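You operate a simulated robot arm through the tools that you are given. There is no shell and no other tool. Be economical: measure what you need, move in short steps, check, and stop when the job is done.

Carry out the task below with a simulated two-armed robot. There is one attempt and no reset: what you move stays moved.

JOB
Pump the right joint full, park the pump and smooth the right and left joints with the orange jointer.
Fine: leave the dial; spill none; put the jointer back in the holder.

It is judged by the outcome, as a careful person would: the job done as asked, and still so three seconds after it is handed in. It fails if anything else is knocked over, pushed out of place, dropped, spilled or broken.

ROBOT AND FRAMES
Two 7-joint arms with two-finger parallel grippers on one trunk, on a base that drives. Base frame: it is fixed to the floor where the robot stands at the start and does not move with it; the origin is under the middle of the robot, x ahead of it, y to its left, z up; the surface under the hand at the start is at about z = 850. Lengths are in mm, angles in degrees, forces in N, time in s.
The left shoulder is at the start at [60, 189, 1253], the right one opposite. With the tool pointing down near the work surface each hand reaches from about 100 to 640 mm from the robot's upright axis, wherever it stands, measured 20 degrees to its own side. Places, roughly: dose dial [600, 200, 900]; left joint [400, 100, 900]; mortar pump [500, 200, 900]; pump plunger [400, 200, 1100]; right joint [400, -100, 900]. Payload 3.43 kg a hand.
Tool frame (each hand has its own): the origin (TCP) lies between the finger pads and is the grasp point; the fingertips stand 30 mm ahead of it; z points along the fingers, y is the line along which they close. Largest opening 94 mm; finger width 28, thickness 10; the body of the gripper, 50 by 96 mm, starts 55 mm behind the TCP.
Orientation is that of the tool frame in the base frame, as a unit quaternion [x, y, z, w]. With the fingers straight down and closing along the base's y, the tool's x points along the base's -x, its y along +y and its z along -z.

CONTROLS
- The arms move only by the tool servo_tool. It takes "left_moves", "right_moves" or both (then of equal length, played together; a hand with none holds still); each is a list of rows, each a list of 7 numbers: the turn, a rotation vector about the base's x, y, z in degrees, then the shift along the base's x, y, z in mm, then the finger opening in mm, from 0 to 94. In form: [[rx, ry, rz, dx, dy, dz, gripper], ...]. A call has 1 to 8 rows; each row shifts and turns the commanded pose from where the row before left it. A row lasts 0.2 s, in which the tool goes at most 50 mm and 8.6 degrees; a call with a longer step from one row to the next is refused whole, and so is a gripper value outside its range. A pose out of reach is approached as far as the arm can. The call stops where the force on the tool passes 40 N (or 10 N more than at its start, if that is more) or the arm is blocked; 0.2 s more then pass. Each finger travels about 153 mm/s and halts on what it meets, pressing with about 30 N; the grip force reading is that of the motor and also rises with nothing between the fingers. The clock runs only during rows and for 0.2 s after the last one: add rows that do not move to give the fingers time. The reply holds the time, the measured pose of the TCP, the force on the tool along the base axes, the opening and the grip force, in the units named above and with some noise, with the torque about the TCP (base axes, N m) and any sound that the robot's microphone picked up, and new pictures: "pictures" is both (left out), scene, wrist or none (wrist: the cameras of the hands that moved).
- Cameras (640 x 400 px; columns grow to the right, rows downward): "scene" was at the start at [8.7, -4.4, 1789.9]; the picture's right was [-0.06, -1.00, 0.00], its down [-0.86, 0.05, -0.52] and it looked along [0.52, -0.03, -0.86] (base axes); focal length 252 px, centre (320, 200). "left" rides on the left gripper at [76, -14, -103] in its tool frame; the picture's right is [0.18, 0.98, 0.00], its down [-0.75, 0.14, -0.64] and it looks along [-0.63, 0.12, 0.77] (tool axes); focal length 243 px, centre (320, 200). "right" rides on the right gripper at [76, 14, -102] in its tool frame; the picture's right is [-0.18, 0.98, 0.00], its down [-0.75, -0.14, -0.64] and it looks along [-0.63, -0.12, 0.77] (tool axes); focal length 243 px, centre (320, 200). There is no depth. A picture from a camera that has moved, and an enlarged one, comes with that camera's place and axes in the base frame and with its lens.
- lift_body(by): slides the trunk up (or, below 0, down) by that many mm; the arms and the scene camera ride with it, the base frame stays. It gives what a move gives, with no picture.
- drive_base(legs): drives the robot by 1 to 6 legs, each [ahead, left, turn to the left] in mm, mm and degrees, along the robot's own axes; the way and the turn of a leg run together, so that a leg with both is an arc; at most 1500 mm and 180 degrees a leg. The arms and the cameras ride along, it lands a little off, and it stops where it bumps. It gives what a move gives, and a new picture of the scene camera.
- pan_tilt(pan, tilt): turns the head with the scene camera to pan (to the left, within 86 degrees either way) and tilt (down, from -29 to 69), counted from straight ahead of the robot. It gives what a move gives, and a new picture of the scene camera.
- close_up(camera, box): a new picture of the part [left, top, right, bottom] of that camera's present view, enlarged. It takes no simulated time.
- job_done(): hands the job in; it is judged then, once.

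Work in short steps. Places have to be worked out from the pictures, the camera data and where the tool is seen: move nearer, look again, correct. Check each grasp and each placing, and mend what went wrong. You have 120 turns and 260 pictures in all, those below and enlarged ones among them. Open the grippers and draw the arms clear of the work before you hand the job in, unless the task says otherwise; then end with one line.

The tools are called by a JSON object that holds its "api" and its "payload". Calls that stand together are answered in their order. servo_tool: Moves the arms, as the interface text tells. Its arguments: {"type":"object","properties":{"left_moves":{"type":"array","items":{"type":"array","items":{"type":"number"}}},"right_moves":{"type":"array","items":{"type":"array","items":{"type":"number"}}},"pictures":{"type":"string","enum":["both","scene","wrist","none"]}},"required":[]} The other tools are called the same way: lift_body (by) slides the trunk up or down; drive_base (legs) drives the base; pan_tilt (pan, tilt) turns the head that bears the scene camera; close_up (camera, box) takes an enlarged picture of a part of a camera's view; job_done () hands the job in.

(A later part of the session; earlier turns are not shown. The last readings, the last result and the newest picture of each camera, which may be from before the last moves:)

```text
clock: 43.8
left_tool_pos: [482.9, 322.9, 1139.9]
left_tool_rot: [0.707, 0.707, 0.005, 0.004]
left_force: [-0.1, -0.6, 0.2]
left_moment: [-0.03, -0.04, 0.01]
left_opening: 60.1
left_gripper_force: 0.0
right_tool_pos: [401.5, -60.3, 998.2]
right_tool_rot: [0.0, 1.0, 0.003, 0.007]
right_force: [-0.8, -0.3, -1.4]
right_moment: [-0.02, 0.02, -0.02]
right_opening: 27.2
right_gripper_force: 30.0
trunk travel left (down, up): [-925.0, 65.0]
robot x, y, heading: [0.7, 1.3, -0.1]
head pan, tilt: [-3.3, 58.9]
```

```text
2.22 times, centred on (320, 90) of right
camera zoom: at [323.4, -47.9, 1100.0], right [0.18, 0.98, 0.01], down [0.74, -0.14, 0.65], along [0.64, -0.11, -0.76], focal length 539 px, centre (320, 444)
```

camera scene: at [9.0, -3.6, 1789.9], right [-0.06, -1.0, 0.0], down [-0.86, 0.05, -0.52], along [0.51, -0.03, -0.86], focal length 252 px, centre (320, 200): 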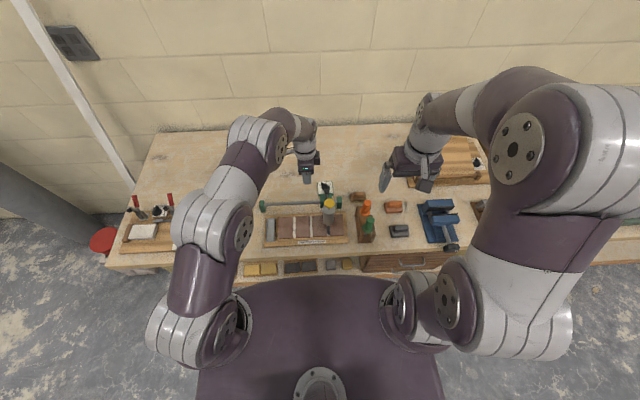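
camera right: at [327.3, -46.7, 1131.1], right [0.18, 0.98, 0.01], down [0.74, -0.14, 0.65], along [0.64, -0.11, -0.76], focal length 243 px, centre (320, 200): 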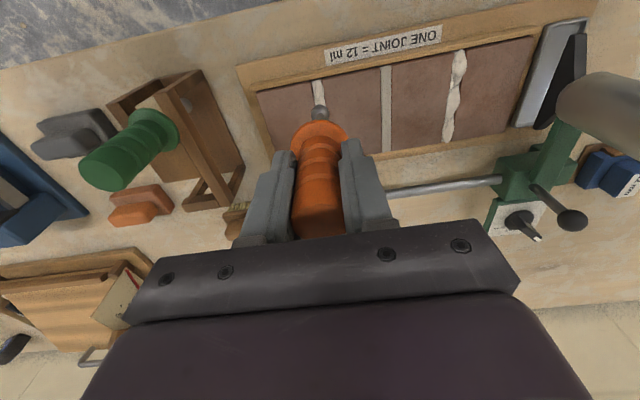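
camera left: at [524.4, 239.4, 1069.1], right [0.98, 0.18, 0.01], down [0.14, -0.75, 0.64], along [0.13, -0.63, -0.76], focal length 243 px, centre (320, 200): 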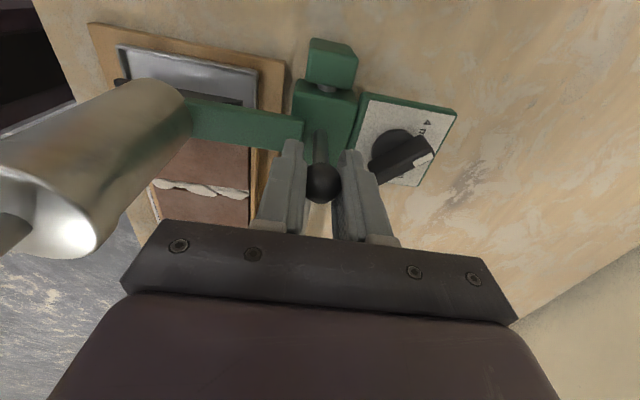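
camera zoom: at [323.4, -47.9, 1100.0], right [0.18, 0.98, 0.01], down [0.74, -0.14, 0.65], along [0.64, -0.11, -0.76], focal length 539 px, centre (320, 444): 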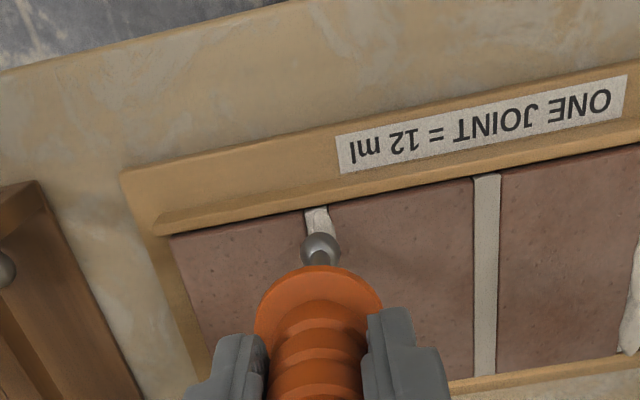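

Aligned in y. Lowering in 3 mm steps to feel the contact.

{"api": "servo_tool", "payload": {"right_moves": [[0, 0, 0, 0, 0, -3, 20], [0, 0, 0, 0, 0, -2, 20], [0, 0, 0, 0, 0, 0, 20]], "pictures": "none"}}

{"api": "servo_tool", "payload": {"right_moves": [[0, 0, 0, 0, 0, -3, 20], [0, 0, 0, 0, 0, 0, 20]], "pictures": "none"}}

{"api": "servo_tool", "payload": {"right_moves": [[0, 0, 0, 0, 0, -2, 20], [0, 0, 0, 0, 0, 0, 20]], "pictures": "none"}}

{"api": "close_up", "payload": {"camera": "right", "box": [260, 30, 380, 138]}}

```text
clock: 44.6
left_tool_pos: [484.9, 322.4, 1138.6]
left_tool_rot: [0.707, 0.707, 0.004, 0.005]
left_force: [-0.6, 1.0, -0.2]
left_moment: [-0.01, -0.02, 0.02]
left_opening: 59.8
left_gripper_force: 0.0
right_tool_pos: [402.1, -60.8, 994.2]
right_tool_rot: [0.001, 1.0, 0.002, 0.007]
right_force: [-0.8, -0.3, -1.6]
right_moment: [-0.02, -0.01, 0.02]
right_opening: 27.0
right_gripper_force: 30.3
trunk travel left (down, up): [-925.0, 65.0]
robot x, y, heading: [1.5, 2.5, -0.1]
head pan, tilt: [-3.3, 58.9]
```

```text
clock: 45.2
left_tool_pos: [483.2, 321.3, 1141.2]
left_tool_rot: [0.707, 0.707, 0.004, 0.004]
left_force: [-0.1, 0.0, 0.1]
left_moment: [0.03, 0.01, 0.0]
left_opening: 60.1
left_gripper_force: 0.1
right_tool_pos: [401.8, -61.0, 991.9]
right_tool_rot: [0.0, 1.0, 0.003, 0.007]
right_force: [0.4, -3.0, 3.2]
right_moment: [-0.29, -0.05, 0.0]
right_opening: 26.8
right_gripper_force: 29.9
trunk travel left (down, up): [-925.0, 65.0]
robot x, y, heading: [0.1, -3.6, -0.1]
head pan, tilt: [-3.3, 58.9]
```

```text
clock: 45.8
left_tool_pos: [484.0, 321.7, 1139.9]
left_tool_rot: [0.707, 0.707, 0.004, 0.005]
left_force: [0.3, 0.2, 0.0]
left_moment: [0.01, 0.01, 0.01]
left_opening: 60.0
left_gripper_force: 0.1
right_tool_pos: [401.7, -61.4, 991.0]
right_tool_rot: [0.0, 1.0, 0.002, 0.009]
right_force: [1.5, -4.6, 22.3]
right_moment: [-0.51, -0.26, -0.02]
right_opening: 27.2
right_gripper_force: 29.9
trunk travel left (down, up): [-925.0, 65.0]
robot x, y, heading: [-4.6, -2.6, -0.1]
head pan, tilt: [-3.3, 58.9]
```

```text
3.70 times, centred on (320, 84) of right
camera zoom: at [322.8, -47.8, 1092.0], right [0.18, 0.98, 0.01], down [0.74, -0.14, 0.65], along [0.64, -0.11, -0.76], focal length 899 px, centre (320, 630)
```

zoom: 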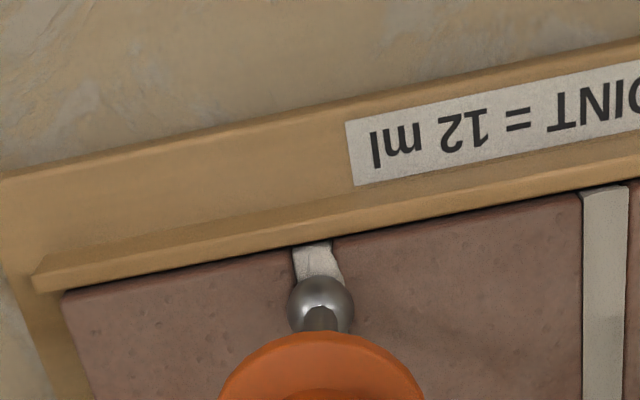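

Contact: the ball rests in the joint at TCP z≈991–992, slightly toward the left tile edge. I ease to a light pressure, shift −1 in y, and slide to the near end.

{"api": "servo_tool", "payload": {"right_moves": [[0, 0, 0, 0, -1, 1.5, 20], [0, 0, 0, -4, 0, 0, 20], [0, 0, 0, -3, 0, 0, 20], [0, 0, 0, 0, 0, 0, 20]], "pictures": "none"}}

{"api": "close_up", "payload": {"camera": "right", "box": [260, 30, 380, 138]}}

```text
clock: 46.8
left_tool_pos: [482.5, 323.5, 1139.5]
left_tool_rot: [0.707, 0.707, 0.004, 0.004]
left_force: [0.7, 0.1, -0.1]
left_moment: [0.0, -0.01, -0.01]
left_opening: 60.0
left_gripper_force: 0.1
right_tool_pos: [393.7, -61.3, 991.8]
right_tool_rot: [-0.001, 1.0, 0.003, 0.007]
right_force: [2.2, 9.3, 8.5]
right_moment: [1.04, -0.34, 0.04]
right_opening: 27.3
right_gripper_force: 29.9
trunk travel left (down, up): [-925.0, 65.0]
robot x, y, heading: [0.4, -2.4, 0.1]
head pan, tilt: [-3.3, 58.9]
```

```text
3.70 times, centred on (320, 84) of right
camera zoom: at [316.0, -48.3, 1092.3], right [0.18, 0.98, 0.01], down [0.75, -0.14, 0.65], along [0.64, -0.12, -0.76], focal length 899 px, centre (320, 630)
```

zoom: 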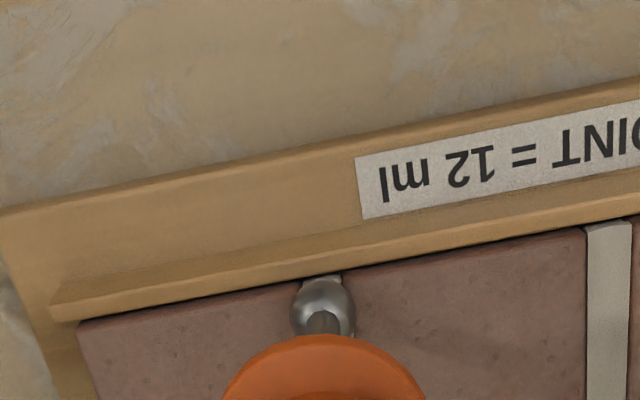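

Near end reached. Ease y by +0.8 and sweep ahead along the joint.

{"api": "servo_tool", "payload": {"right_moves": [[0, 0, 0, 0, 0.8, 0, 20], [0, 0, 0, 7, 0, 0, 20], [0, 0, 0, 7, 0, 0, 20], [0, 0, 0, 7, 0, 0, 20], [0, 0, 0, 7, 0, 0, 20], [0, 0, 0, 7, 0, 0, 20], [0, 0, 0, 7, 0, 0, 20], [0, 0, 0, 0, 0, 0, 20]], "pictures": "none"}}

{"api": "close_up", "payload": {"camera": "right", "box": [220, 0, 420, 180]}}

```text
clock: 48.6
left_tool_pos: [484.1, 322.7, 1140.2]
left_tool_rot: [0.708, 0.707, 0.004, 0.004]
left_force: [0.8, 1.0, 0.0]
left_moment: [0.02, 0.01, 0.03]
left_opening: 60.1
left_gripper_force: 0.0
right_tool_pos: [436.2, -60.8, 991.1]
right_tool_rot: [-0.001, 1.0, 0.002, 0.007]
right_force: [-1.0, 3.6, 1.4]
right_moment: [0.33, 0.16, 0.0]
right_opening: 27.4
right_gripper_force: 30.2
trunk travel left (down, up): [-925.0, 65.0]
robot x, y, heading: [-1.5, -2.8, -0.2]
head pan, tilt: [-3.3, 58.9]
```

```text
2.22 times, centred on (320, 90) of right
camera zoom: at [357.9, -48.3, 1092.5], right [0.18, 0.98, 0.01], down [0.74, -0.14, 0.65], along [0.64, -0.11, -0.76], focal length 539 px, centre (320, 444)
```

zoom: 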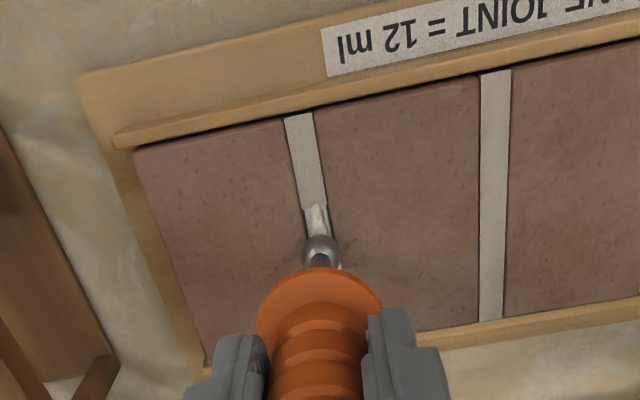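

The bead behind the ball becomes flush, except for the last ~10 mm where pressure dropped to ~1 N. I press 1.2 mm deeper, go back 14 mm, and continue ahead.

{"api": "servo_tool", "payload": {"right_moves": [[0, 0, 0, 0, 0.4, -1.2, 20], [0, 0, 0, -8, 0, 0, 20], [0, 0, 0, -8, 0, 0, 20], [0, 0, 0, 8, 0, 0, 20], [0, 0, 0, 8, 0, 0, 20], [0, 0, 0, 7, 0, 0, 20], [0, 0, 0, 7, 0, 0, 20], [0, 0, 0, 0, 0, 0, 20]], "pictures": "none"}}

{"api": "close_up", "payload": {"camera": "right", "box": [220, 0, 420, 180]}}

```text
clock: 50.4
left_tool_pos: [483.9, 322.0, 1140.8]
left_tool_rot: [0.707, 0.707, 0.005, 0.004]
left_force: [-0.6, 0.9, -0.4]
left_moment: [0.0, 0.01, -0.01]
left_opening: 60.1
left_gripper_force: 0.1
right_tool_pos: [448.1, -61.6, 990.0]
right_tool_rot: [0.0, 1.0, 0.002, 0.007]
right_force: [-0.5, 2.5, 0.2]
right_moment: [0.21, 0.06, -0.02]
right_opening: 27.4
right_gripper_force: 29.8
trunk travel left (down, up): [-925.0, 65.0]
robot x, y, heading: [-3.2, 0.5, -0.2]
head pan, tilt: [-3.3, 58.9]
```

```text
2.22 times, centred on (320, 90) of right
camera zoom: at [371.3, -48.1, 1091.0], right [0.18, 0.98, 0.01], down [0.74, -0.14, 0.65], along [0.64, -0.11, -0.76], focal length 539 px, centre (320, 444)
```

zoom: 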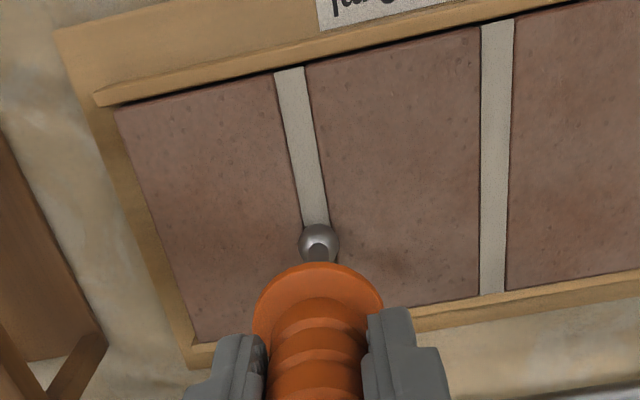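

All smooth up to the ball. Continue to the far end.

{"api": "servo_tool", "payload": {"right_moves": [[0, 0, 0, 7, 0.3, -0.5, 20], [0, 0, 0, 7, 0, 0, 20], [0, 0, 0, 7, 0, 0, 20], [0, 0, 0, 7, 0, 0, 20], [0, 0, 0, 4, 0, 0, 20], [0, 0, 0, 0, 0, 0, 20]], "pictures": "none"}}

{"api": "close_up", "payload": {"camera": "right", "box": [220, 0, 420, 180]}}

```text
clock: 51.8
left_tool_pos: [482.9, 322.3, 1139.4]
left_tool_rot: [0.707, 0.707, 0.005, 0.005]
left_force: [-0.1, -0.1, -0.8]
left_moment: [0.01, 0.02, 0.0]
left_opening: 59.9
left_gripper_force: 0.0
right_tool_pos: [480.7, -61.2, 989.7]
right_tool_rot: [0.001, 1.0, 0.003, 0.007]
right_force: [-3.6, -2.3, 5.8]
right_moment: [-0.29, 0.36, -0.01]
right_opening: 27.4
right_gripper_force: 30.3
trunk travel left (down, up): [-925.0, 65.0]
robot x, y, heading: [-5.6, -1.8, -0.3]
head pan, tilt: [-3.3, 58.9]
```

```text
2.22 times, centred on (320, 90) of right
camera zoom: at [403.0, -47.6, 1090.5], right [0.18, 0.98, 0.01], down [0.74, -0.14, 0.65], along [0.64, -0.11, -0.76], focal length 539 px, centre (320, 444)
```

zoom: 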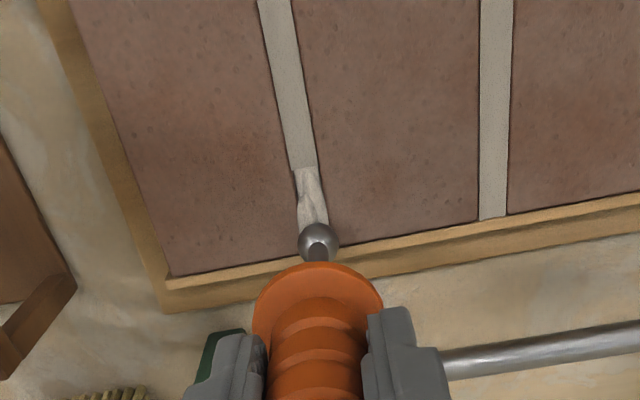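

At the far end; the last stretch is still rough. I run back over it and forward again with light pressure.

{"api": "servo_tool", "payload": {"right_moves": [[0, 0, 0, 2, 0, 0, 20], [0, 0, 0, -7, 0, 0, 20], [0, 0, 0, -7, 0, 0, 20], [0, 0, 0, -7, 0, 0, 20], [0, 0, 0, -7, 0, 0, 20], [0, 0, 0, -7, 0, 0, 20], [0, 0, 0, 0, 0, 0, 20]], "pictures": "none"}}

{"api": "close_up", "payload": {"camera": "right", "box": [220, 0, 420, 180]}}

{"api": "servo_tool", "payload": {"right_moves": [[0, 0, 0, 6, 0, 0, 20], [0, 0, 0, 7, 0, 0, 20], [0, 0, 0, 7, 0, 0, 20], [0, 0, 0, 7, 0, 0, 20], [0, 0, 0, 7, 0, 0, 20], [0, 0, 0, 0, 0, 0, 20]], "pictures": "none"}}

{"api": "close_up", "payload": {"camera": "right", "box": [220, 0, 420, 180]}}

```text
clock: 53.4
left_tool_pos: [484.1, 322.2, 1139.4]
left_tool_rot: [0.707, 0.707, 0.005, 0.003]
left_force: [-0.2, -0.5, -0.1]
left_moment: [0.0, 0.04, -0.01]
left_opening: 59.9
left_gripper_force: 0.2
right_tool_pos: [449.0, -62.2, 989.3]
right_tool_rot: [-0.001, 1.0, 0.003, 0.007]
right_force: [2.1, 1.0, 6.5]
right_moment: [0.19, -0.14, 0.01]
right_opening: 26.8
right_gripper_force: 29.9
trunk travel left (down, up): [-925.0, 65.0]
robot x, y, heading: [0.6, -4.3, -0.0]
head pan, tilt: [-3.3, 58.9]
```

```text
2.22 times, centred on (320, 90) of right
camera zoom: at [370.8, -47.5, 1090.3], right [0.18, 0.98, 0.01], down [0.74, -0.14, 0.65], along [0.64, -0.11, -0.76], focal length 539 px, centre (320, 444)
```

zoom: 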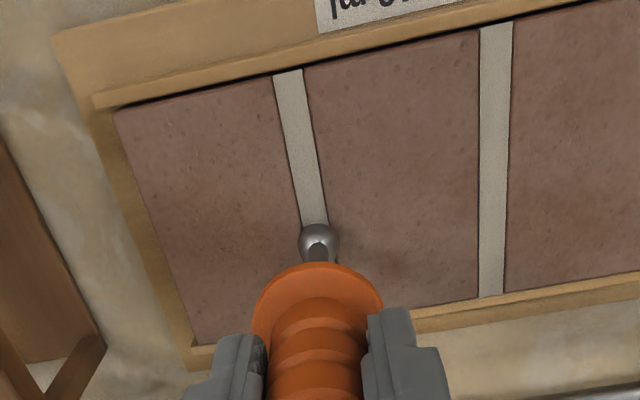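

```text
clock: 54.8
left_tool_pos: [483.5, 321.4, 1138.6]
left_tool_rot: [0.706, 0.708, 0.004, 0.005]
left_force: [0.1, 1.4, 0.2]
left_moment: [0.0, -0.02, -0.03]
left_opening: 60.3
left_gripper_force: 0.0
right_tool_pos: [482.8, -60.8, 989.0]
right_tool_rot: [-0.001, 1.0, 0.001, 0.008]
right_force: [-1.7, 3.8, 2.1]
right_moment: [0.45, 0.23, -0.01]
right_opening: 27.1
right_gripper_force: 29.9
trunk travel left (down, up): [-925.0, 65.0]
robot x, y, heading: [-0.4, -0.4, 0.0]
head pan, tilt: [-3.3, 58.9]
```

```text
2.22 times, centred on (320, 90) of right
camera zoom: at [405.0, -47.7, 1090.3], right [0.18, 0.98, 0.01], down [0.74, -0.14, 0.65], along [0.64, -0.11, -0.76], focal length 539 px, centre (320, 444)
```

zoom: 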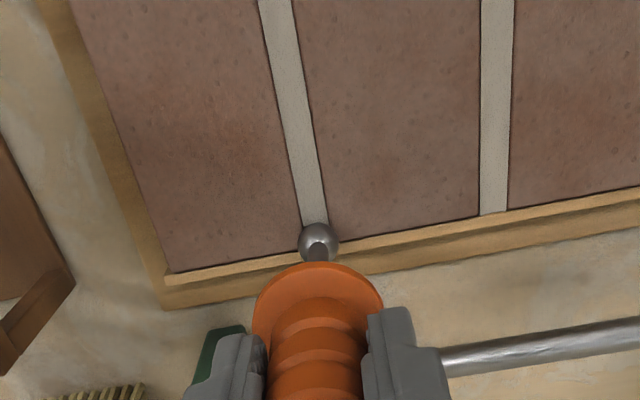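

The right joint is flush throughout. I lift and move to the near end of the left joint (y≈73).

{"api": "servo_tool", "payload": {"right_moves": [[0, 0, 0, 0, 0, 12, 20], [0, 0, 0, 0, 0, 25, 20], [0, 0, 0, -20, 30, 0, 20], [0, 0, 0, -20, 35, 0, 20], [0, 0, 0, -20, 35, 0, 20], [0, 0, 0, -22, 34, 0, 20], [0, 0, 0, 0, 0, 0, 20]], "pictures": "wrist"}}

{"api": "close_up", "payload": {"camera": "right", "box": [220, 0, 420, 180]}}

{"api": "close_up", "payload": {"camera": "scene", "box": [240, 170, 368, 250]}}

```text
clock: 56.4
left_tool_pos: [484.2, 320.8, 1139.5]
left_tool_rot: [0.707, 0.707, 0.004, 0.004]
left_force: [0.4, 0.0, 0.7]
left_moment: [0.03, -0.02, 0.03]
left_opening: 60.0
left_gripper_force: 0.1
right_tool_pos: [402.0, 70.2, 1026.6]
right_tool_rot: [0.0, 1.0, 0.003, 0.006]
right_force: [0.4, -0.3, -1.4]
right_moment: [0.01, -0.03, 0.0]
right_opening: 27.3
right_gripper_force: 30.4
trunk travel left (down, up): [-925.0, 65.0]
robot x, y, heading: [0.5, 0.2, 0.0]
head pan, tilt: [-3.3, 58.9]
camera right: at [323.5, 83.6, 1128.1], right [0.18, 0.98, 0.01], down [0.75, -0.14, 0.65], along [0.64, -0.11, -0.76], focal length 243 px, centre (320, 200)
```

right: 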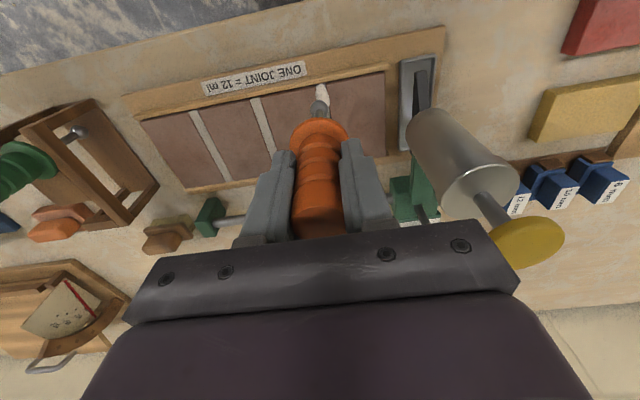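

```text
2.22 times, centred on (320, 90) of right
camera zoom: at [323.5, 83.6, 1128.1], right [0.18, 0.98, 0.01], down [0.75, -0.14, 0.65], along [0.64, -0.11, -0.76], focal length 539 px, centre (320, 444)
```

zoom: 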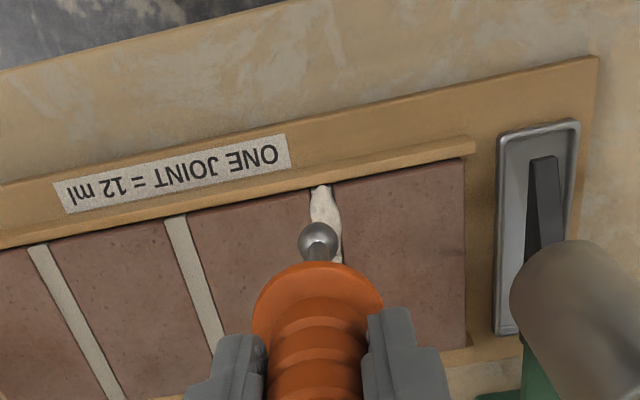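

```text
5.00 times, centred on (304, 210) of scene
camera zoom: at [9.5, -4.8, 1789.9], right [-0.06, -1.0, 0.0], down [-0.86, 0.05, -0.52], along [0.51, -0.03, -0.86], focal length 1261 px, centre (400, 150)
```

zoom: 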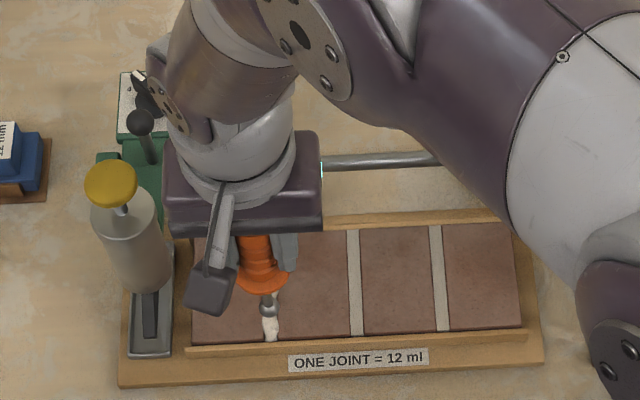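

Right joint looks fully flush beside the middle one. I shift +3 in y and lower onto the left joint's near end.

{"api": "servo_tool", "payload": {"right_moves": [[0, 0, 0, -3, 3, -10, 20], [0, 0, 0, 0, 0, -14, 20], [0, 0, 0, 0, 0, -8, 20], [0, 0, 0, 0, 0, 0, 20]], "pictures": "none"}}

{"api": "close_up", "payload": {"camera": "right", "box": [260, 30, 380, 138]}}

```text
clock: 57.4
left_tool_pos: [483.2, 322.8, 1140.2]
left_tool_rot: [0.707, 0.707, 0.005, 0.004]
left_force: [-0.2, 0.2, -0.4]
left_moment: [0.03, 0.01, -0.03]
left_opening: 59.8
left_gripper_force: 0.0
right_tool_pos: [399.1, 75.2, 994.3]
right_tool_rot: [0.0, 1.0, 0.002, 0.007]
right_force: [-0.2, 0.1, -1.2]
right_moment: [0.0, -0.01, 0.03]
right_opening: 27.3
right_gripper_force: 30.6
trunk travel left (down, up): [-925.0, 65.0]
robot x, y, heading: [-1.6, 3.1, 0.2]
head pan, tilt: [-3.3, 58.9]
```

```text
3.70 times, centred on (320, 84) of right
camera zoom: at [320.8, 88.0, 1095.8], right [0.18, 0.98, 0.01], down [0.74, -0.14, 0.65], along [0.64, -0.11, -0.76], focal length 899 px, centre (320, 630)
```

zoom: 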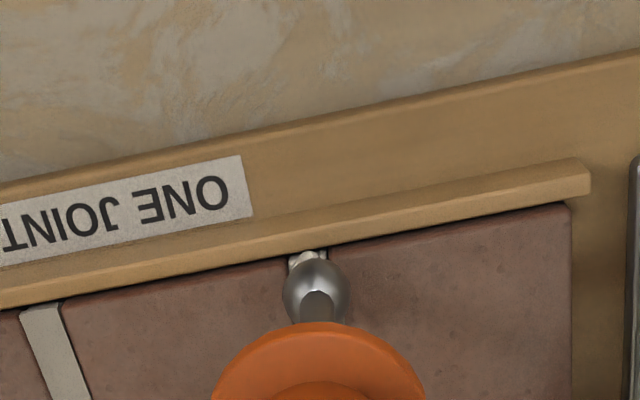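

Ball is ~1 mm too far left; I correct −1.2 and lower to contact.

{"api": "servo_tool", "payload": {"right_moves": [[0, 0, 0, 0, -1.2, -2, 20], [0, 0, 0, 0, 0, -2, 20], [0, 0, 0, 0, 0, 0, 20]], "pictures": "none"}}

```text
clock: 58.2
left_tool_pos: [483.4, 322.0, 1139.5]
left_tool_rot: [0.707, 0.707, 0.004, 0.005]
left_force: [0.0, -0.7, 0.1]
left_moment: [0.01, 0.03, 0.0]
left_opening: 59.7
left_gripper_force: 0.0
right_tool_pos: [399.4, 73.9, 990.1]
right_tool_rot: [0.0, 1.0, 0.003, 0.007]
right_force: [1.1, -2.2, 1.9]
right_moment: [-0.28, -0.12, 0.0]
right_opening: 27.0
right_gripper_force: 29.3
trunk travel left (down, up): [-925.0, 65.0]
robot x, y, heading: [-2.1, -2.5, -0.2]
head pan, tilt: [-3.3, 58.9]
```

Light contact. I press 0.8 mm, slide to the near end, then sweep ahead.

{"api": "servo_tool", "payload": {"right_moves": [[0, 0, 0, -3, -0.3, -0.8, 20], [0, 0, 0, -3, 0, 0, 20], [0, 0, 0, 6, 0, 0, 20], [0, 0, 0, 7, 0, 0, 20], [0, 0, 0, 7, 0, 0, 20], [0, 0, 0, 7, 0, 0, 20], [0, 0, 0, 7, 0, 0, 20], [0, 0, 0, 7, 0, 0, 20]], "pictures": "none"}}

{"api": "close_up", "payload": {"camera": "right", "box": [220, 0, 420, 180]}}

```text
clock: 60.0
left_tool_pos: [483.0, 320.8, 1140.3]
left_tool_rot: [0.707, 0.708, 0.004, 0.005]
left_force: [0.1, 0.4, -0.1]
left_moment: [-0.01, 0.0, -0.01]
left_opening: 59.8
left_gripper_force: 0.1
right_tool_pos: [433.9, 74.1, 989.9]
right_tool_rot: [-0.001, 1.0, 0.003, 0.007]
right_force: [-3.4, -4.9, 6.6]
right_moment: [-0.54, 0.38, 0.04]
right_opening: 27.2
right_gripper_force: 29.9
trunk travel left (down, up): [-925.0, 65.0]
robot x, y, heading: [-1.2, -2.7, 0.1]
head pan, tilt: [-3.3, 58.9]
```

```text
2.22 times, centred on (320, 90) of right
camera zoom: at [355.0, 87.5, 1091.1], right [0.18, 0.98, 0.01], down [0.74, -0.14, 0.65], along [0.64, -0.11, -0.76], focal length 539 px, centre (320, 444)
```

zoom: 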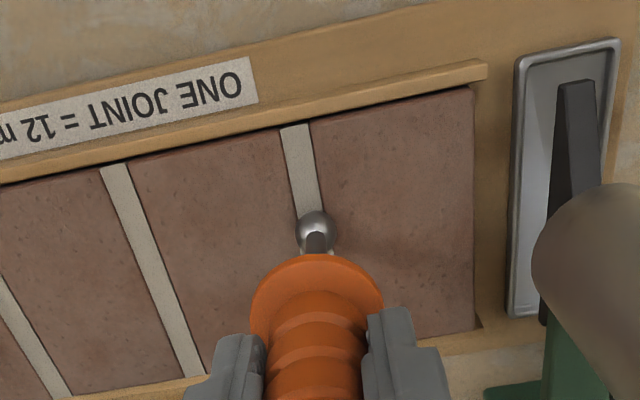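

The near part is flush. y force −5 suggests moving −0.5; continue to the far end.

{"api": "servo_tool", "payload": {"right_moves": [[0, 0, 0, 7, -0.5, 0, 20], [0, 0, 0, 7, 0, 0, 20], [0, 0, 0, 7, 0, 0, 20], [0, 0, 0, 7, 0, 0, 20], [0, 0, 0, 7, 0, 0, 20], [0, 0, 0, 7, 0, 0, 20], [0, 0, 0, 6, 0, 0, 20], [0, 0, 0, 0, 0, 0, 20]], "pictures": "none"}}

{"api": "close_up", "payload": {"camera": "right", "box": [220, 0, 420, 180]}}

```text
clock: 61.8
left_tool_pos: [483.1, 321.6, 1140.4]
left_tool_rot: [0.707, 0.708, 0.004, 0.004]
left_force: [0.4, 0.5, -0.1]
left_moment: [0.01, -0.02, 0.02]
left_opening: 60.0
left_gripper_force: 0.0
right_tool_pos: [480.6, 74.0, 989.7]
right_tool_rot: [-0.001, 1.0, 0.003, 0.007]
right_force: [-0.9, -5.3, 5.2]
right_moment: [-0.42, 0.28, 0.08]
right_opening: 27.3
right_gripper_force: 30.3
trunk travel left (down, up): [-925.0, 65.0]
robot x, y, heading: [0.7, 1.6, 0.0]
head pan, tilt: [-3.3, 58.9]
```

```text
2.22 times, centred on (320, 90) of right
camera zoom: at [403.1, 86.7, 1090.3], right [0.18, 0.98, 0.01], down [0.74, -0.14, 0.65], along [0.64, -0.11, -0.76], focal length 539 px, centre (320, 444)
```

zoom: 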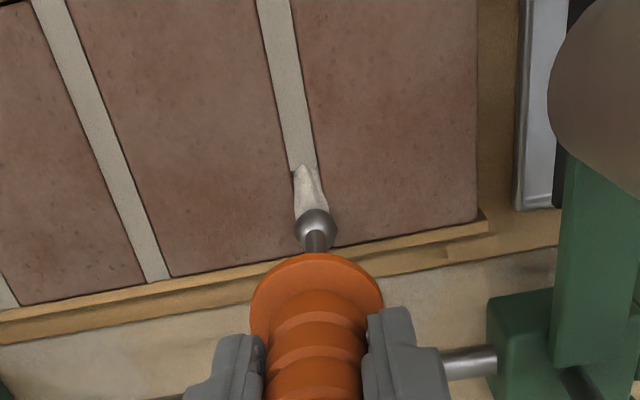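

Last stretch needs a back-and-forth pass as before.

{"api": "servo_tool", "payload": {"right_moves": [[0, 0, 0, 2, -0.3, 0, 20], [0, 0, 0, -7, 0, 0, 20], [0, 0, 0, -7, 0, 0, 20], [0, 0, 0, -7, 0, 0, 20], [0, 0, 0, -7, 0, 0, 20], [0, 0, 0, -7, 0, 0, 20], [0, 0, 0, 0, 0, 0, 20]], "pictures": "none"}}

{"api": "servo_tool", "payload": {"right_moves": [[0, 0, 0, 6, 0, 0, 20], [0, 0, 0, 7, 0, 0, 20], [0, 0, 0, 7, 0, 0, 20], [0, 0, 0, 7, 0, 0, 20], [0, 0, 0, 7, 0, 0, 20], [0, 0, 0, 0, 0, 0, 20]], "pictures": "none"}}

{"api": "close_up", "payload": {"camera": "right", "box": [220, 0, 420, 180]}}

```text
clock: 63.4
left_tool_pos: [484.7, 320.9, 1140.2]
left_tool_rot: [0.707, 0.707, 0.005, 0.005]
left_force: [0.9, 1.3, -0.7]
left_moment: [0.02, 0.01, 0.01]
left_opening: 59.9
left_gripper_force: 0.1
right_tool_pos: [448.7, 73.9, 989.6]
right_tool_rot: [0.0, 1.0, 0.002, 0.006]
right_force: [2.0, -5.4, 7.7]
right_moment: [-0.56, -0.23, 0.01]
right_opening: 27.1
right_gripper_force: 30.4
trunk travel left (down, up): [-925.0, 65.0]
robot x, y, heading: [0.2, 0.1, -0.1]
head pan, tilt: [-3.3, 58.9]
```

```text
clock: 64.8
left_tool_pos: [482.8, 322.0, 1140.8]
left_tool_rot: [0.708, 0.706, 0.005, 0.005]
left_force: [-0.2, -0.1, -0.4]
left_moment: [0.02, -0.03, -0.03]
left_opening: 59.9
left_gripper_force: 0.1
right_tool_pos: [481.8, 73.8, 987.4]
right_tool_rot: [0.0, 1.0, 0.002, 0.008]
right_force: [-3.3, -2.4, 9.4]
right_moment: [-0.28, 0.5, -0.01]
right_opening: 27.1
right_gripper_force: 30.0
trunk travel left (down, up): [-925.0, 65.0]
robot x, y, heading: [1.8, -3.7, -0.0]
head pan, tilt: [-3.3, 58.9]
```

```text
2.22 times, centred on (320, 90) of right
camera zoom: at [403.6, 86.3, 1088.8], right [0.18, 0.98, 0.01], down [0.74, -0.14, 0.65], along [0.64, -0.11, -0.76], focal length 539 px, centre (320, 444)
```

zoom: 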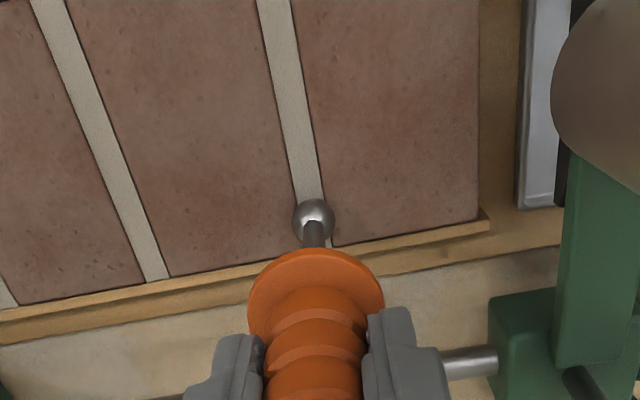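

The left joint is flush too. I lift clear and carry the jointer back above its holder slot.

{"api": "servo_tool", "payload": {"right_moves": [[0, 0, 0, 0, 0, 15, 20], [0, 0, 0, 0, 0, 40, 20], [0, 0, 0, 0, -20, 40, 20], [0, 0, 0, -4, -40, 25, 20], [0, 0, 0, -4, -45, 15, 20], [0, 0, 0, -4, -45, 0, 20], [0, 0, 0, -4, -45, 0, 20], [0, 0, 0, -4, -45, 0, 20]], "pictures": "none"}}

{"api": "servo_tool", "payload": {"right_moves": [[0, 0, 0, 0, -36, 0, 20], [0, 0, 0, 0, 0, 0, 20], [0, 0, 0, 0, 0, 0, 20]], "pictures": "wrist"}}

{"api": "close_up", "payload": {"camera": "scene", "box": [240, 170, 368, 250]}}

{"api": "close_up", "payload": {"camera": "scene", "box": [340, 165, 420, 230]}}

{"api": "close_up", "payload": {"camera": "right", "box": [220, 50, 420, 230]}}

```text
clock: 66.6
left_tool_pos: [484.1, 321.3, 1140.1]
left_tool_rot: [0.707, 0.707, 0.004, 0.004]
left_force: [-0.4, -0.8, 0.8]
left_moment: [0.04, -0.01, 0.01]
left_opening: 59.9
left_gripper_force: 0.1
right_tool_pos: [461.3, -166.9, 1123.8]
right_tool_rot: [0.0, 1.0, 0.003, 0.007]
right_force: [0.3, -0.1, -1.5]
right_moment: [0.03, 0.03, 0.02]
right_opening: 27.2
right_gripper_force: 30.1
trunk travel left (down, up): [-925.0, 65.0]
robot x, y, heading: [2.3, -2.5, 0.1]
head pan, tilt: [-3.3, 58.9]
```

```text
clock: 67.4
left_tool_pos: [483.1, 322.1, 1139.3]
left_tool_rot: [0.707, 0.707, 0.004, 0.005]
left_force: [-0.8, 0.2, 0.0]
left_moment: [0.0, 0.03, 0.0]
left_opening: 59.9
left_gripper_force: 0.1
right_tool_pos: [464.6, -199.0, 1124.2]
right_tool_rot: [0.0, 1.0, 0.001, 0.008]
right_force: [-0.5, 0.0, -1.0]
right_moment: [-0.01, 0.01, -0.03]
right_opening: 27.2
right_gripper_force: 30.3
trunk travel left (down, up): [-925.0, 65.0]
robot x, y, heading: [-0.5, -1.2, -0.2]
head pan, tilt: [-3.3, 58.9]
camera right: at [386.0, -186.4, 1225.6], right [0.18, 0.98, 0.01], down [0.74, -0.14, 0.65], along [0.64, -0.11, -0.76], focal length 243 px, centre (320, 200)
```

right: 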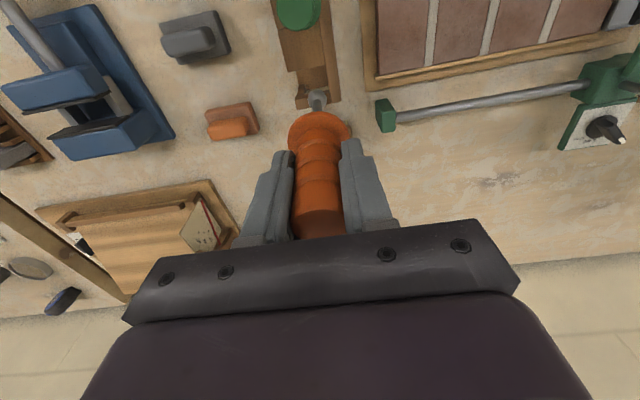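

```text
5.00 times, centred on (304, 210) of scene
camera zoom: at [9.0, -2.9, 1789.9], right [-0.06, -1.0, 0.0], down [-0.86, 0.05, -0.52], along [0.51, -0.03, -0.86], focal length 1261 px, centre (400, 150)
```

zoom: 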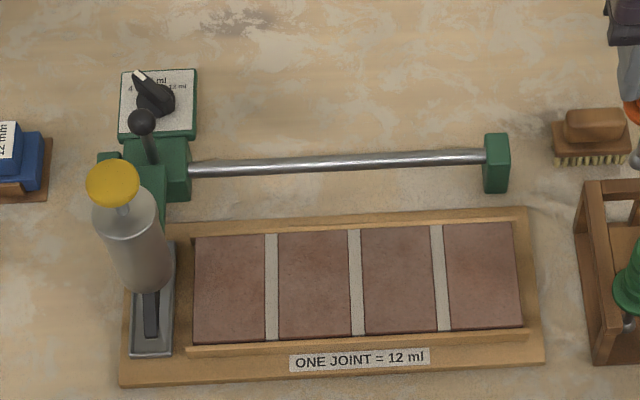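

```text
6.15 times, centred on (380, 198) of scene
camera zoom: at [9.0, -2.9, 1789.9], right [-0.06, -1.0, 0.0], down [-0.86, 0.05, -0.52], along [0.51, -0.03, -0.86], focal length 1552 px, centre (-49, 215)
```

zoom: 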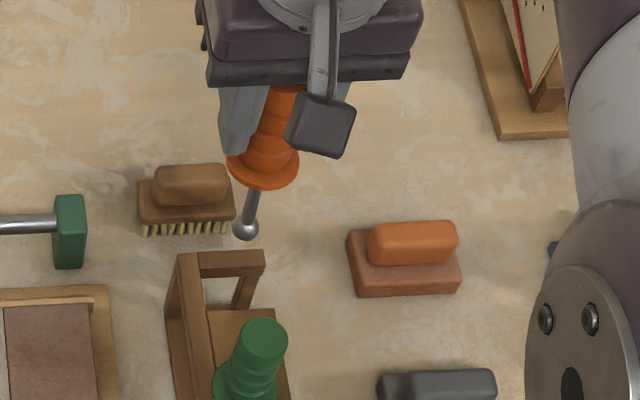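

```text
2.22 times, centred on (320, 140) of right
camera zoom: at [386.0, -186.4, 1225.6], right [0.18, 0.98, 0.01], down [0.74, -0.14, 0.65], along [0.64, -0.11, -0.76], focal length 539 px, centre (320, 333)
```

zoom: 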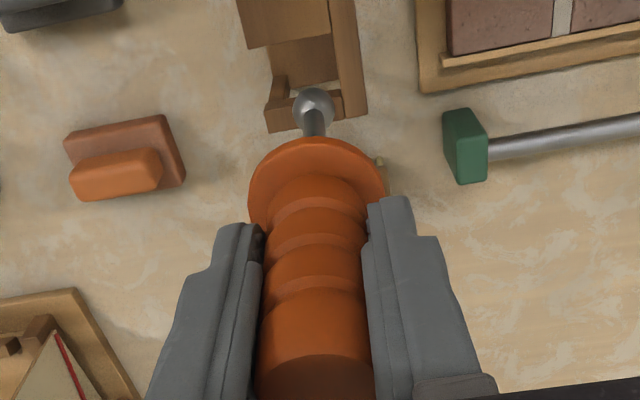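

All three joints look flush and the pump is parked. The jointer has tilted in the grip by ~7° (tip toward the robot). I turn the hand −7° about y to make it vertical again and re-centre at (461, −203).

{"api": "servo_tool", "payload": {"right_moves": [[0, -4, 0, -1.5, -3, 0, 20], [0, -3, 0, -1, 0, 0, 20], [0, 0, 0, 0, 0, 0, 20], [0, 0, 0, 0, 0, 0, 20]], "pictures": "wrist"}}

{"api": "close_up", "payload": {"camera": "scene", "box": [350, 180, 400, 220]}}

{"api": "close_up", "payload": {"camera": "right", "box": [220, 50, 420, 230]}}

```text
clock: 68.4
left_tool_pos: [483.6, 321.6, 1138.6]
left_tool_rot: [0.707, 0.707, 0.004, 0.004]
left_force: [-0.2, -0.2, 0.6]
left_moment: [0.02, -0.01, 0.0]
left_opening: 60.2
left_gripper_force: 0.0
right_tool_pos: [460.5, -205.3, 1124.1]
right_tool_rot: [0.0, 0.998, 0.003, 0.068]
right_force: [0.3, -0.3, -0.9]
right_moment: [0.01, -0.01, 0.03]
right_opening: 27.0
right_gripper_force: 30.3
trunk travel left (down, up): [-925.0, 65.0]
robot x, y, heading: [2.0, 0.1, -0.1]
head pan, tilt: [-3.3, 58.9]
camera right: at [370.9, -192.0, 1215.1], right [0.18, 0.98, 0.03], down [0.66, -0.14, 0.74], along [0.73, -0.11, -0.67], focal length 243 px, centre (320, 200)
```

right: 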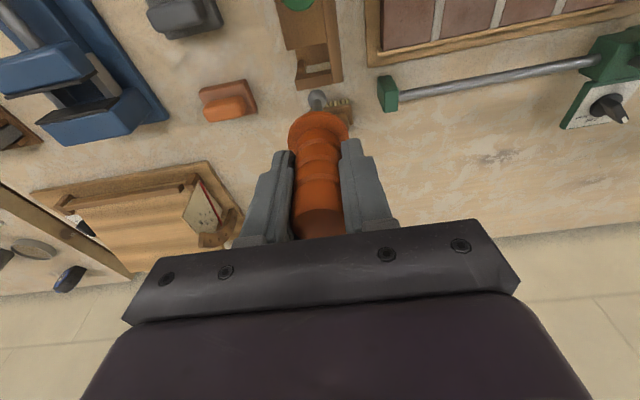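

```text
10.00 times, centred on (375, 200) of scene
camera zoom: at [8.8, -4.5, 1789.9], right [-0.06, -1.0, 0.0], down [-0.86, 0.05, -0.52], along [0.52, -0.03, -0.86], focal length 2521 px, centre (-230, 200)
```

zoom: 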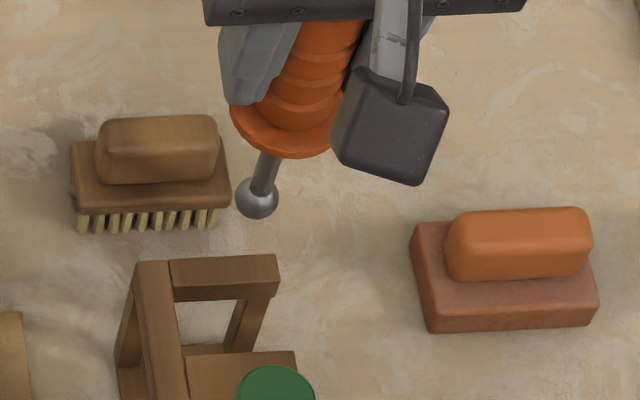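

```text
2.22 times, centred on (320, 140) of right
camera zoom: at [370.9, -192.0, 1215.1], right [0.18, 0.98, 0.03], down [0.66, -0.14, 0.74], along [0.73, -0.11, -0.67], focal length 539 px, centre (320, 333)
```

zoom: 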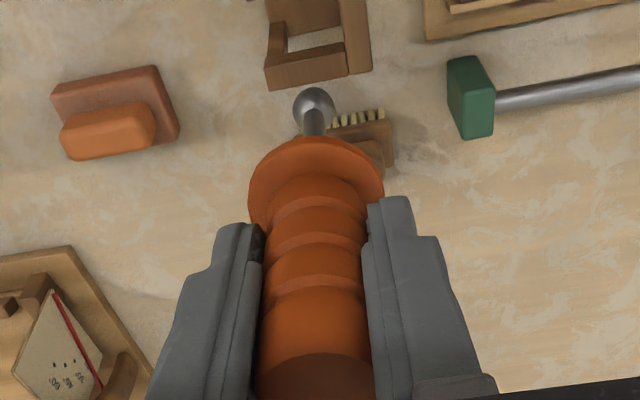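

The jointer is vertical again (tip at ≈(458, −204)). I shift slightly and lower until the ball is just above the holder, then look.

{"api": "servo_tool", "payload": {"right_moves": [[0, 0, 0, 2, 1.5, -30, 20], [0, 0, 0, 0, 0, -40, 20], [0, 0, 0, 0, 0, -8, 20], [0, 0, 0, 0, 0, 0, 20]], "pictures": "none"}}

{"api": "close_up", "payload": {"camera": "scene", "box": [350, 180, 400, 220]}}

{"api": "close_up", "payload": {"camera": "right", "box": [260, 30, 380, 138]}}

```text
clock: 69.4
left_tool_pos: [483.6, 322.0, 1140.0]
left_tool_rot: [0.707, 0.707, 0.004, 0.004]
left_force: [-0.2, 0.1, 0.5]
left_moment: [0.0, -0.04, -0.03]
left_opening: 60.0
left_gripper_force: 0.1
right_tool_pos: [462.9, -204.2, 1046.9]
right_tool_rot: [0.001, 0.998, 0.002, 0.068]
right_force: [0.1, -0.4, -1.5]
right_moment: [0.01, -0.02, -0.01]
right_opening: 27.3
right_gripper_force: 29.5
trunk travel left (down, up): [-925.0, 65.0]
robot x, y, heading: [1.5, -1.1, -0.4]
head pan, tilt: [-3.3, 58.9]
```

```text
10.00 times, centred on (375, 200) of scene
camera zoom: at [8.7, -4.3, 1789.9], right [-0.06, -1.0, 0.0], down [-0.86, 0.05, -0.52], along [0.52, -0.03, -0.86], focal length 2521 px, centre (-230, 200)
```

zoom: 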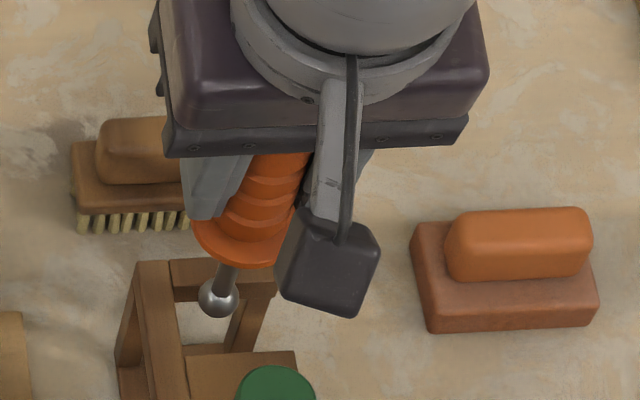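

```text
3.70 times, centred on (320, 84) of right
camera zoom: at [372.9, -190.2, 1137.9], right [0.18, 0.98, 0.03], down [0.66, -0.14, 0.74], along [0.73, -0.11, -0.67], focal length 899 px, centre (320, 630)
```

zoom: 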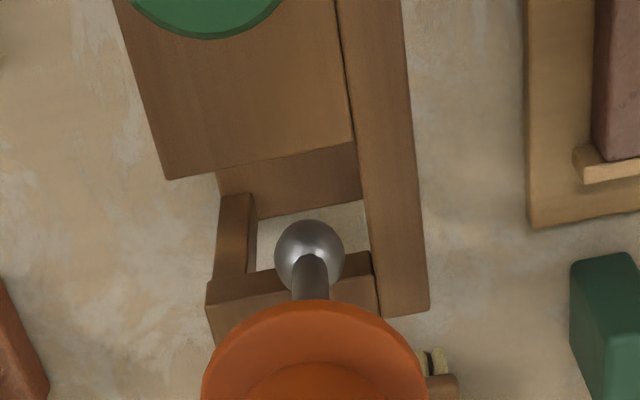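

The gap spans x≈450–479 and y≈−217…−190; the ball is inside it. I lower slowly with +2 in x towards the seat (TCP≈972).

{"api": "servo_tool", "payload": {"right_moves": [[0, 0, 0, 2, 0.5, -12, 20], [0, 0, 0, 0, 0, -14, 20], [0, 0, 0, 0, 0, -14, 20], [0, 0, 0, 0, 0, -12, 20], [0, 0, 0, 0, 0, -10, 20], [0, 0, 0, 0, 0, -5, 20], [0, 0, 0, 0, 0, 0, 20]], "pictures": "none"}}

{"api": "close_up", "payload": {"camera": "scene", "box": [350, 180, 400, 220]}}

{"api": "close_up", "payload": {"camera": "right", "box": [260, 30, 380, 138]}}

```text
clock: 71.0
left_tool_pos: [483.5, 321.5, 1140.5]
left_tool_rot: [0.707, 0.707, 0.005, 0.005]
left_force: [-0.5, -0.2, -0.5]
left_moment: [-0.03, 0.01, 0.01]
left_opening: 59.8
left_gripper_force: 0.0
right_tool_pos: [465.6, -203.1, 981.8]
right_tool_rot: [0.0, 0.998, 0.003, 0.068]
right_force: [0.5, 0.6, 0.0]
right_moment: [0.0, 0.0, 0.02]
right_opening: 27.2
right_gripper_force: 29.7
trunk travel left (down, up): [-925.0, 65.0]
robot x, y, heading: [-1.3, 2.1, -0.1]
head pan, tilt: [-3.3, 58.9]
```

```text
10.00 times, centred on (375, 200) of scene
camera zoom: at [9.0, -4.4, 1789.9], right [-0.06, -1.0, 0.0], down [-0.86, 0.05, -0.52], along [0.51, -0.03, -0.86], focal length 2521 px, centre (-230, 200)
```

zoom: 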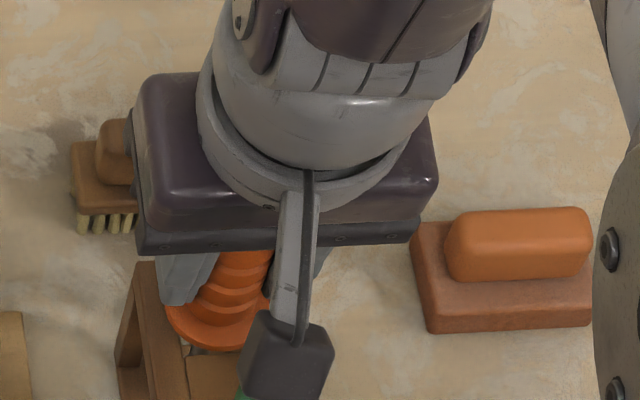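

```text
3.70 times, centred on (320, 84) of right
camera zoom: at [375.1, -190.2, 1070.8], right [0.18, 0.98, 0.03], down [0.66, -0.14, 0.74], along [0.73, -0.11, -0.67], focal length 899 px, centre (320, 630)
```

zoom: 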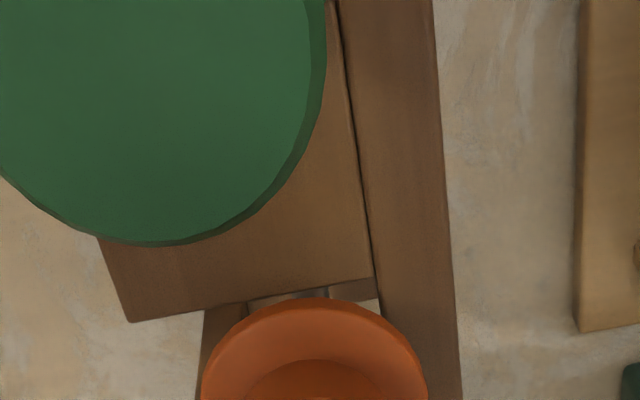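

Descending freely inside the slot. I continue in small steps to feel the flange seat.

{"api": "servo_tool", "payload": {"right_moves": [[0, 0, 0, -1, 0, -4, 20], [0, 0, 0, 0, 0, -3, 20], [0, 0, 0, 0, 0, 0, 20]], "pictures": "none"}}

{"api": "servo_tool", "payload": {"right_moves": [[0, 0, 0, 0, 0, -3, 20], [0, 0, 0, 0, 0, 0, 20]], "pictures": "none"}}

```text
clock: 71.8
left_tool_pos: [483.6, 321.9, 1140.6]
left_tool_rot: [0.707, 0.707, 0.004, 0.006]
left_force: [-0.1, 0.6, -0.2]
left_moment: [0.0, 0.0, -0.03]
left_opening: 59.9
left_gripper_force: 0.1
right_tool_pos: [462.2, -203.5, 974.5]
right_tool_rot: [-0.001, 0.998, 0.002, 0.069]
right_force: [0.9, 1.2, 10.0]
right_moment: [0.14, 0.21, -0.03]
right_opening: 27.2
right_gripper_force: 29.5
trunk travel left (down, up): [-925.0, 65.0]
robot x, y, heading: [-0.5, -2.3, -0.2]
head pan, tilt: [-3.3, 58.9]
```

```text
clock: 72.4
left_tool_pos: [482.9, 323.0, 1140.1]
left_tool_rot: [0.707, 0.707, 0.004, 0.006]
left_force: [-0.1, -0.2, -0.6]
left_moment: [-0.06, 0.03, -0.03]
left_opening: 60.0
left_gripper_force: 0.1
right_tool_pos: [463.0, -204.5, 971.8]
right_tool_rot: [0.0, 0.998, 0.002, 0.07]
right_force: [4.6, -2.5, 22.8]
right_moment: [-0.29, 0.23, -0.01]
right_opening: 27.3
right_gripper_force: 30.1
trunk travel left (down, up): [-925.0, 65.0]
robot x, y, heading: [1.5, -0.9, 0.1]
head pan, tilt: [-3.3, 58.9]
```

Seated at z≈972, same height as when picked. I relieve the pressure, open, and check before lifting.

{"api": "servo_tool", "payload": {"right_moves": [[0, 0, 0, 0, 0, 2, 20], [0, 0, 0, 0, 0, 0, 28], [0, 0, 0, 0, 0, 0, 38], [0, 0, 0, 0, 0, 0, 54], [0, 0, 0, 0, 0, 0, 54]], "pictures": "wrist"}}

{"api": "close_up", "payload": {"camera": "scene", "box": [350, 180, 400, 220]}}

```text
clock: 73.6
left_tool_pos: [483.7, 321.9, 1139.5]
left_tool_rot: [0.707, 0.707, 0.004, 0.005]
left_force: [0.5, -0.1, 0.4]
left_moment: [-0.02, 0.02, -0.01]
left_opening: 59.9
left_gripper_force: 0.0
right_tool_pos: [462.6, -204.5, 971.3]
right_tool_rot: [0.0, 0.998, 0.003, 0.068]
right_force: [0.3, 0.2, -0.3]
right_moment: [0.02, -0.03, -0.01]
right_opening: 54.2
right_gripper_force: 0.1
trunk travel left (down, up): [-925.0, 65.0]
robot x, y, heading: [4.1, 0.3, -0.0]
head pan, tilt: [-3.3, 58.9]
camera right: at [372.4, -190.4, 1061.7], right [0.18, 0.98, 0.03], down [0.66, -0.14, 0.74], along [0.73, -0.11, -0.68], focal length 243 px, centre (320, 200)
```

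right: 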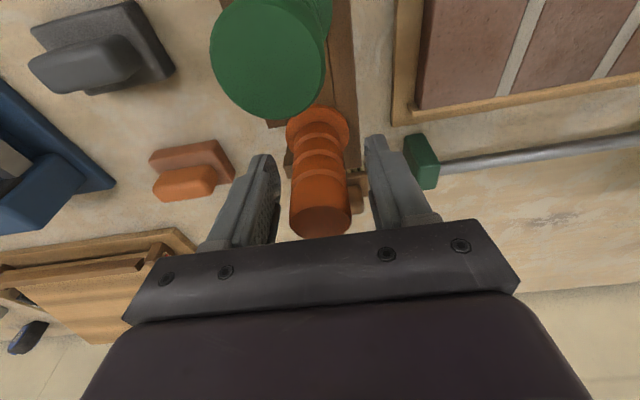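

```text
10.00 times, centred on (375, 200) of scene
camera zoom: at [8.7, -4.3, 1789.9], right [-0.06, -1.0, 0.0], down [-0.86, 0.05, -0.52], along [0.52, -0.03, -0.86], focal length 2521 px, centre (-230, 200)
```

zoom: 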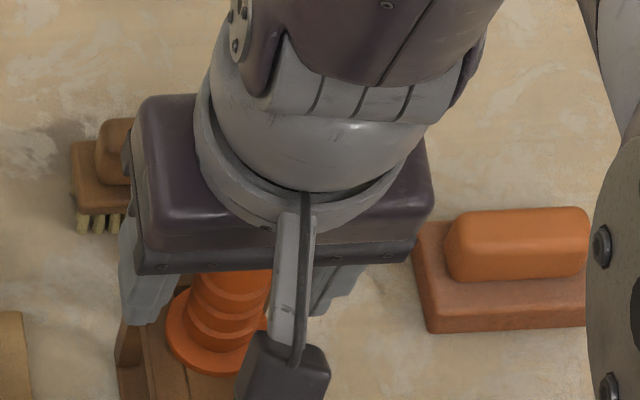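

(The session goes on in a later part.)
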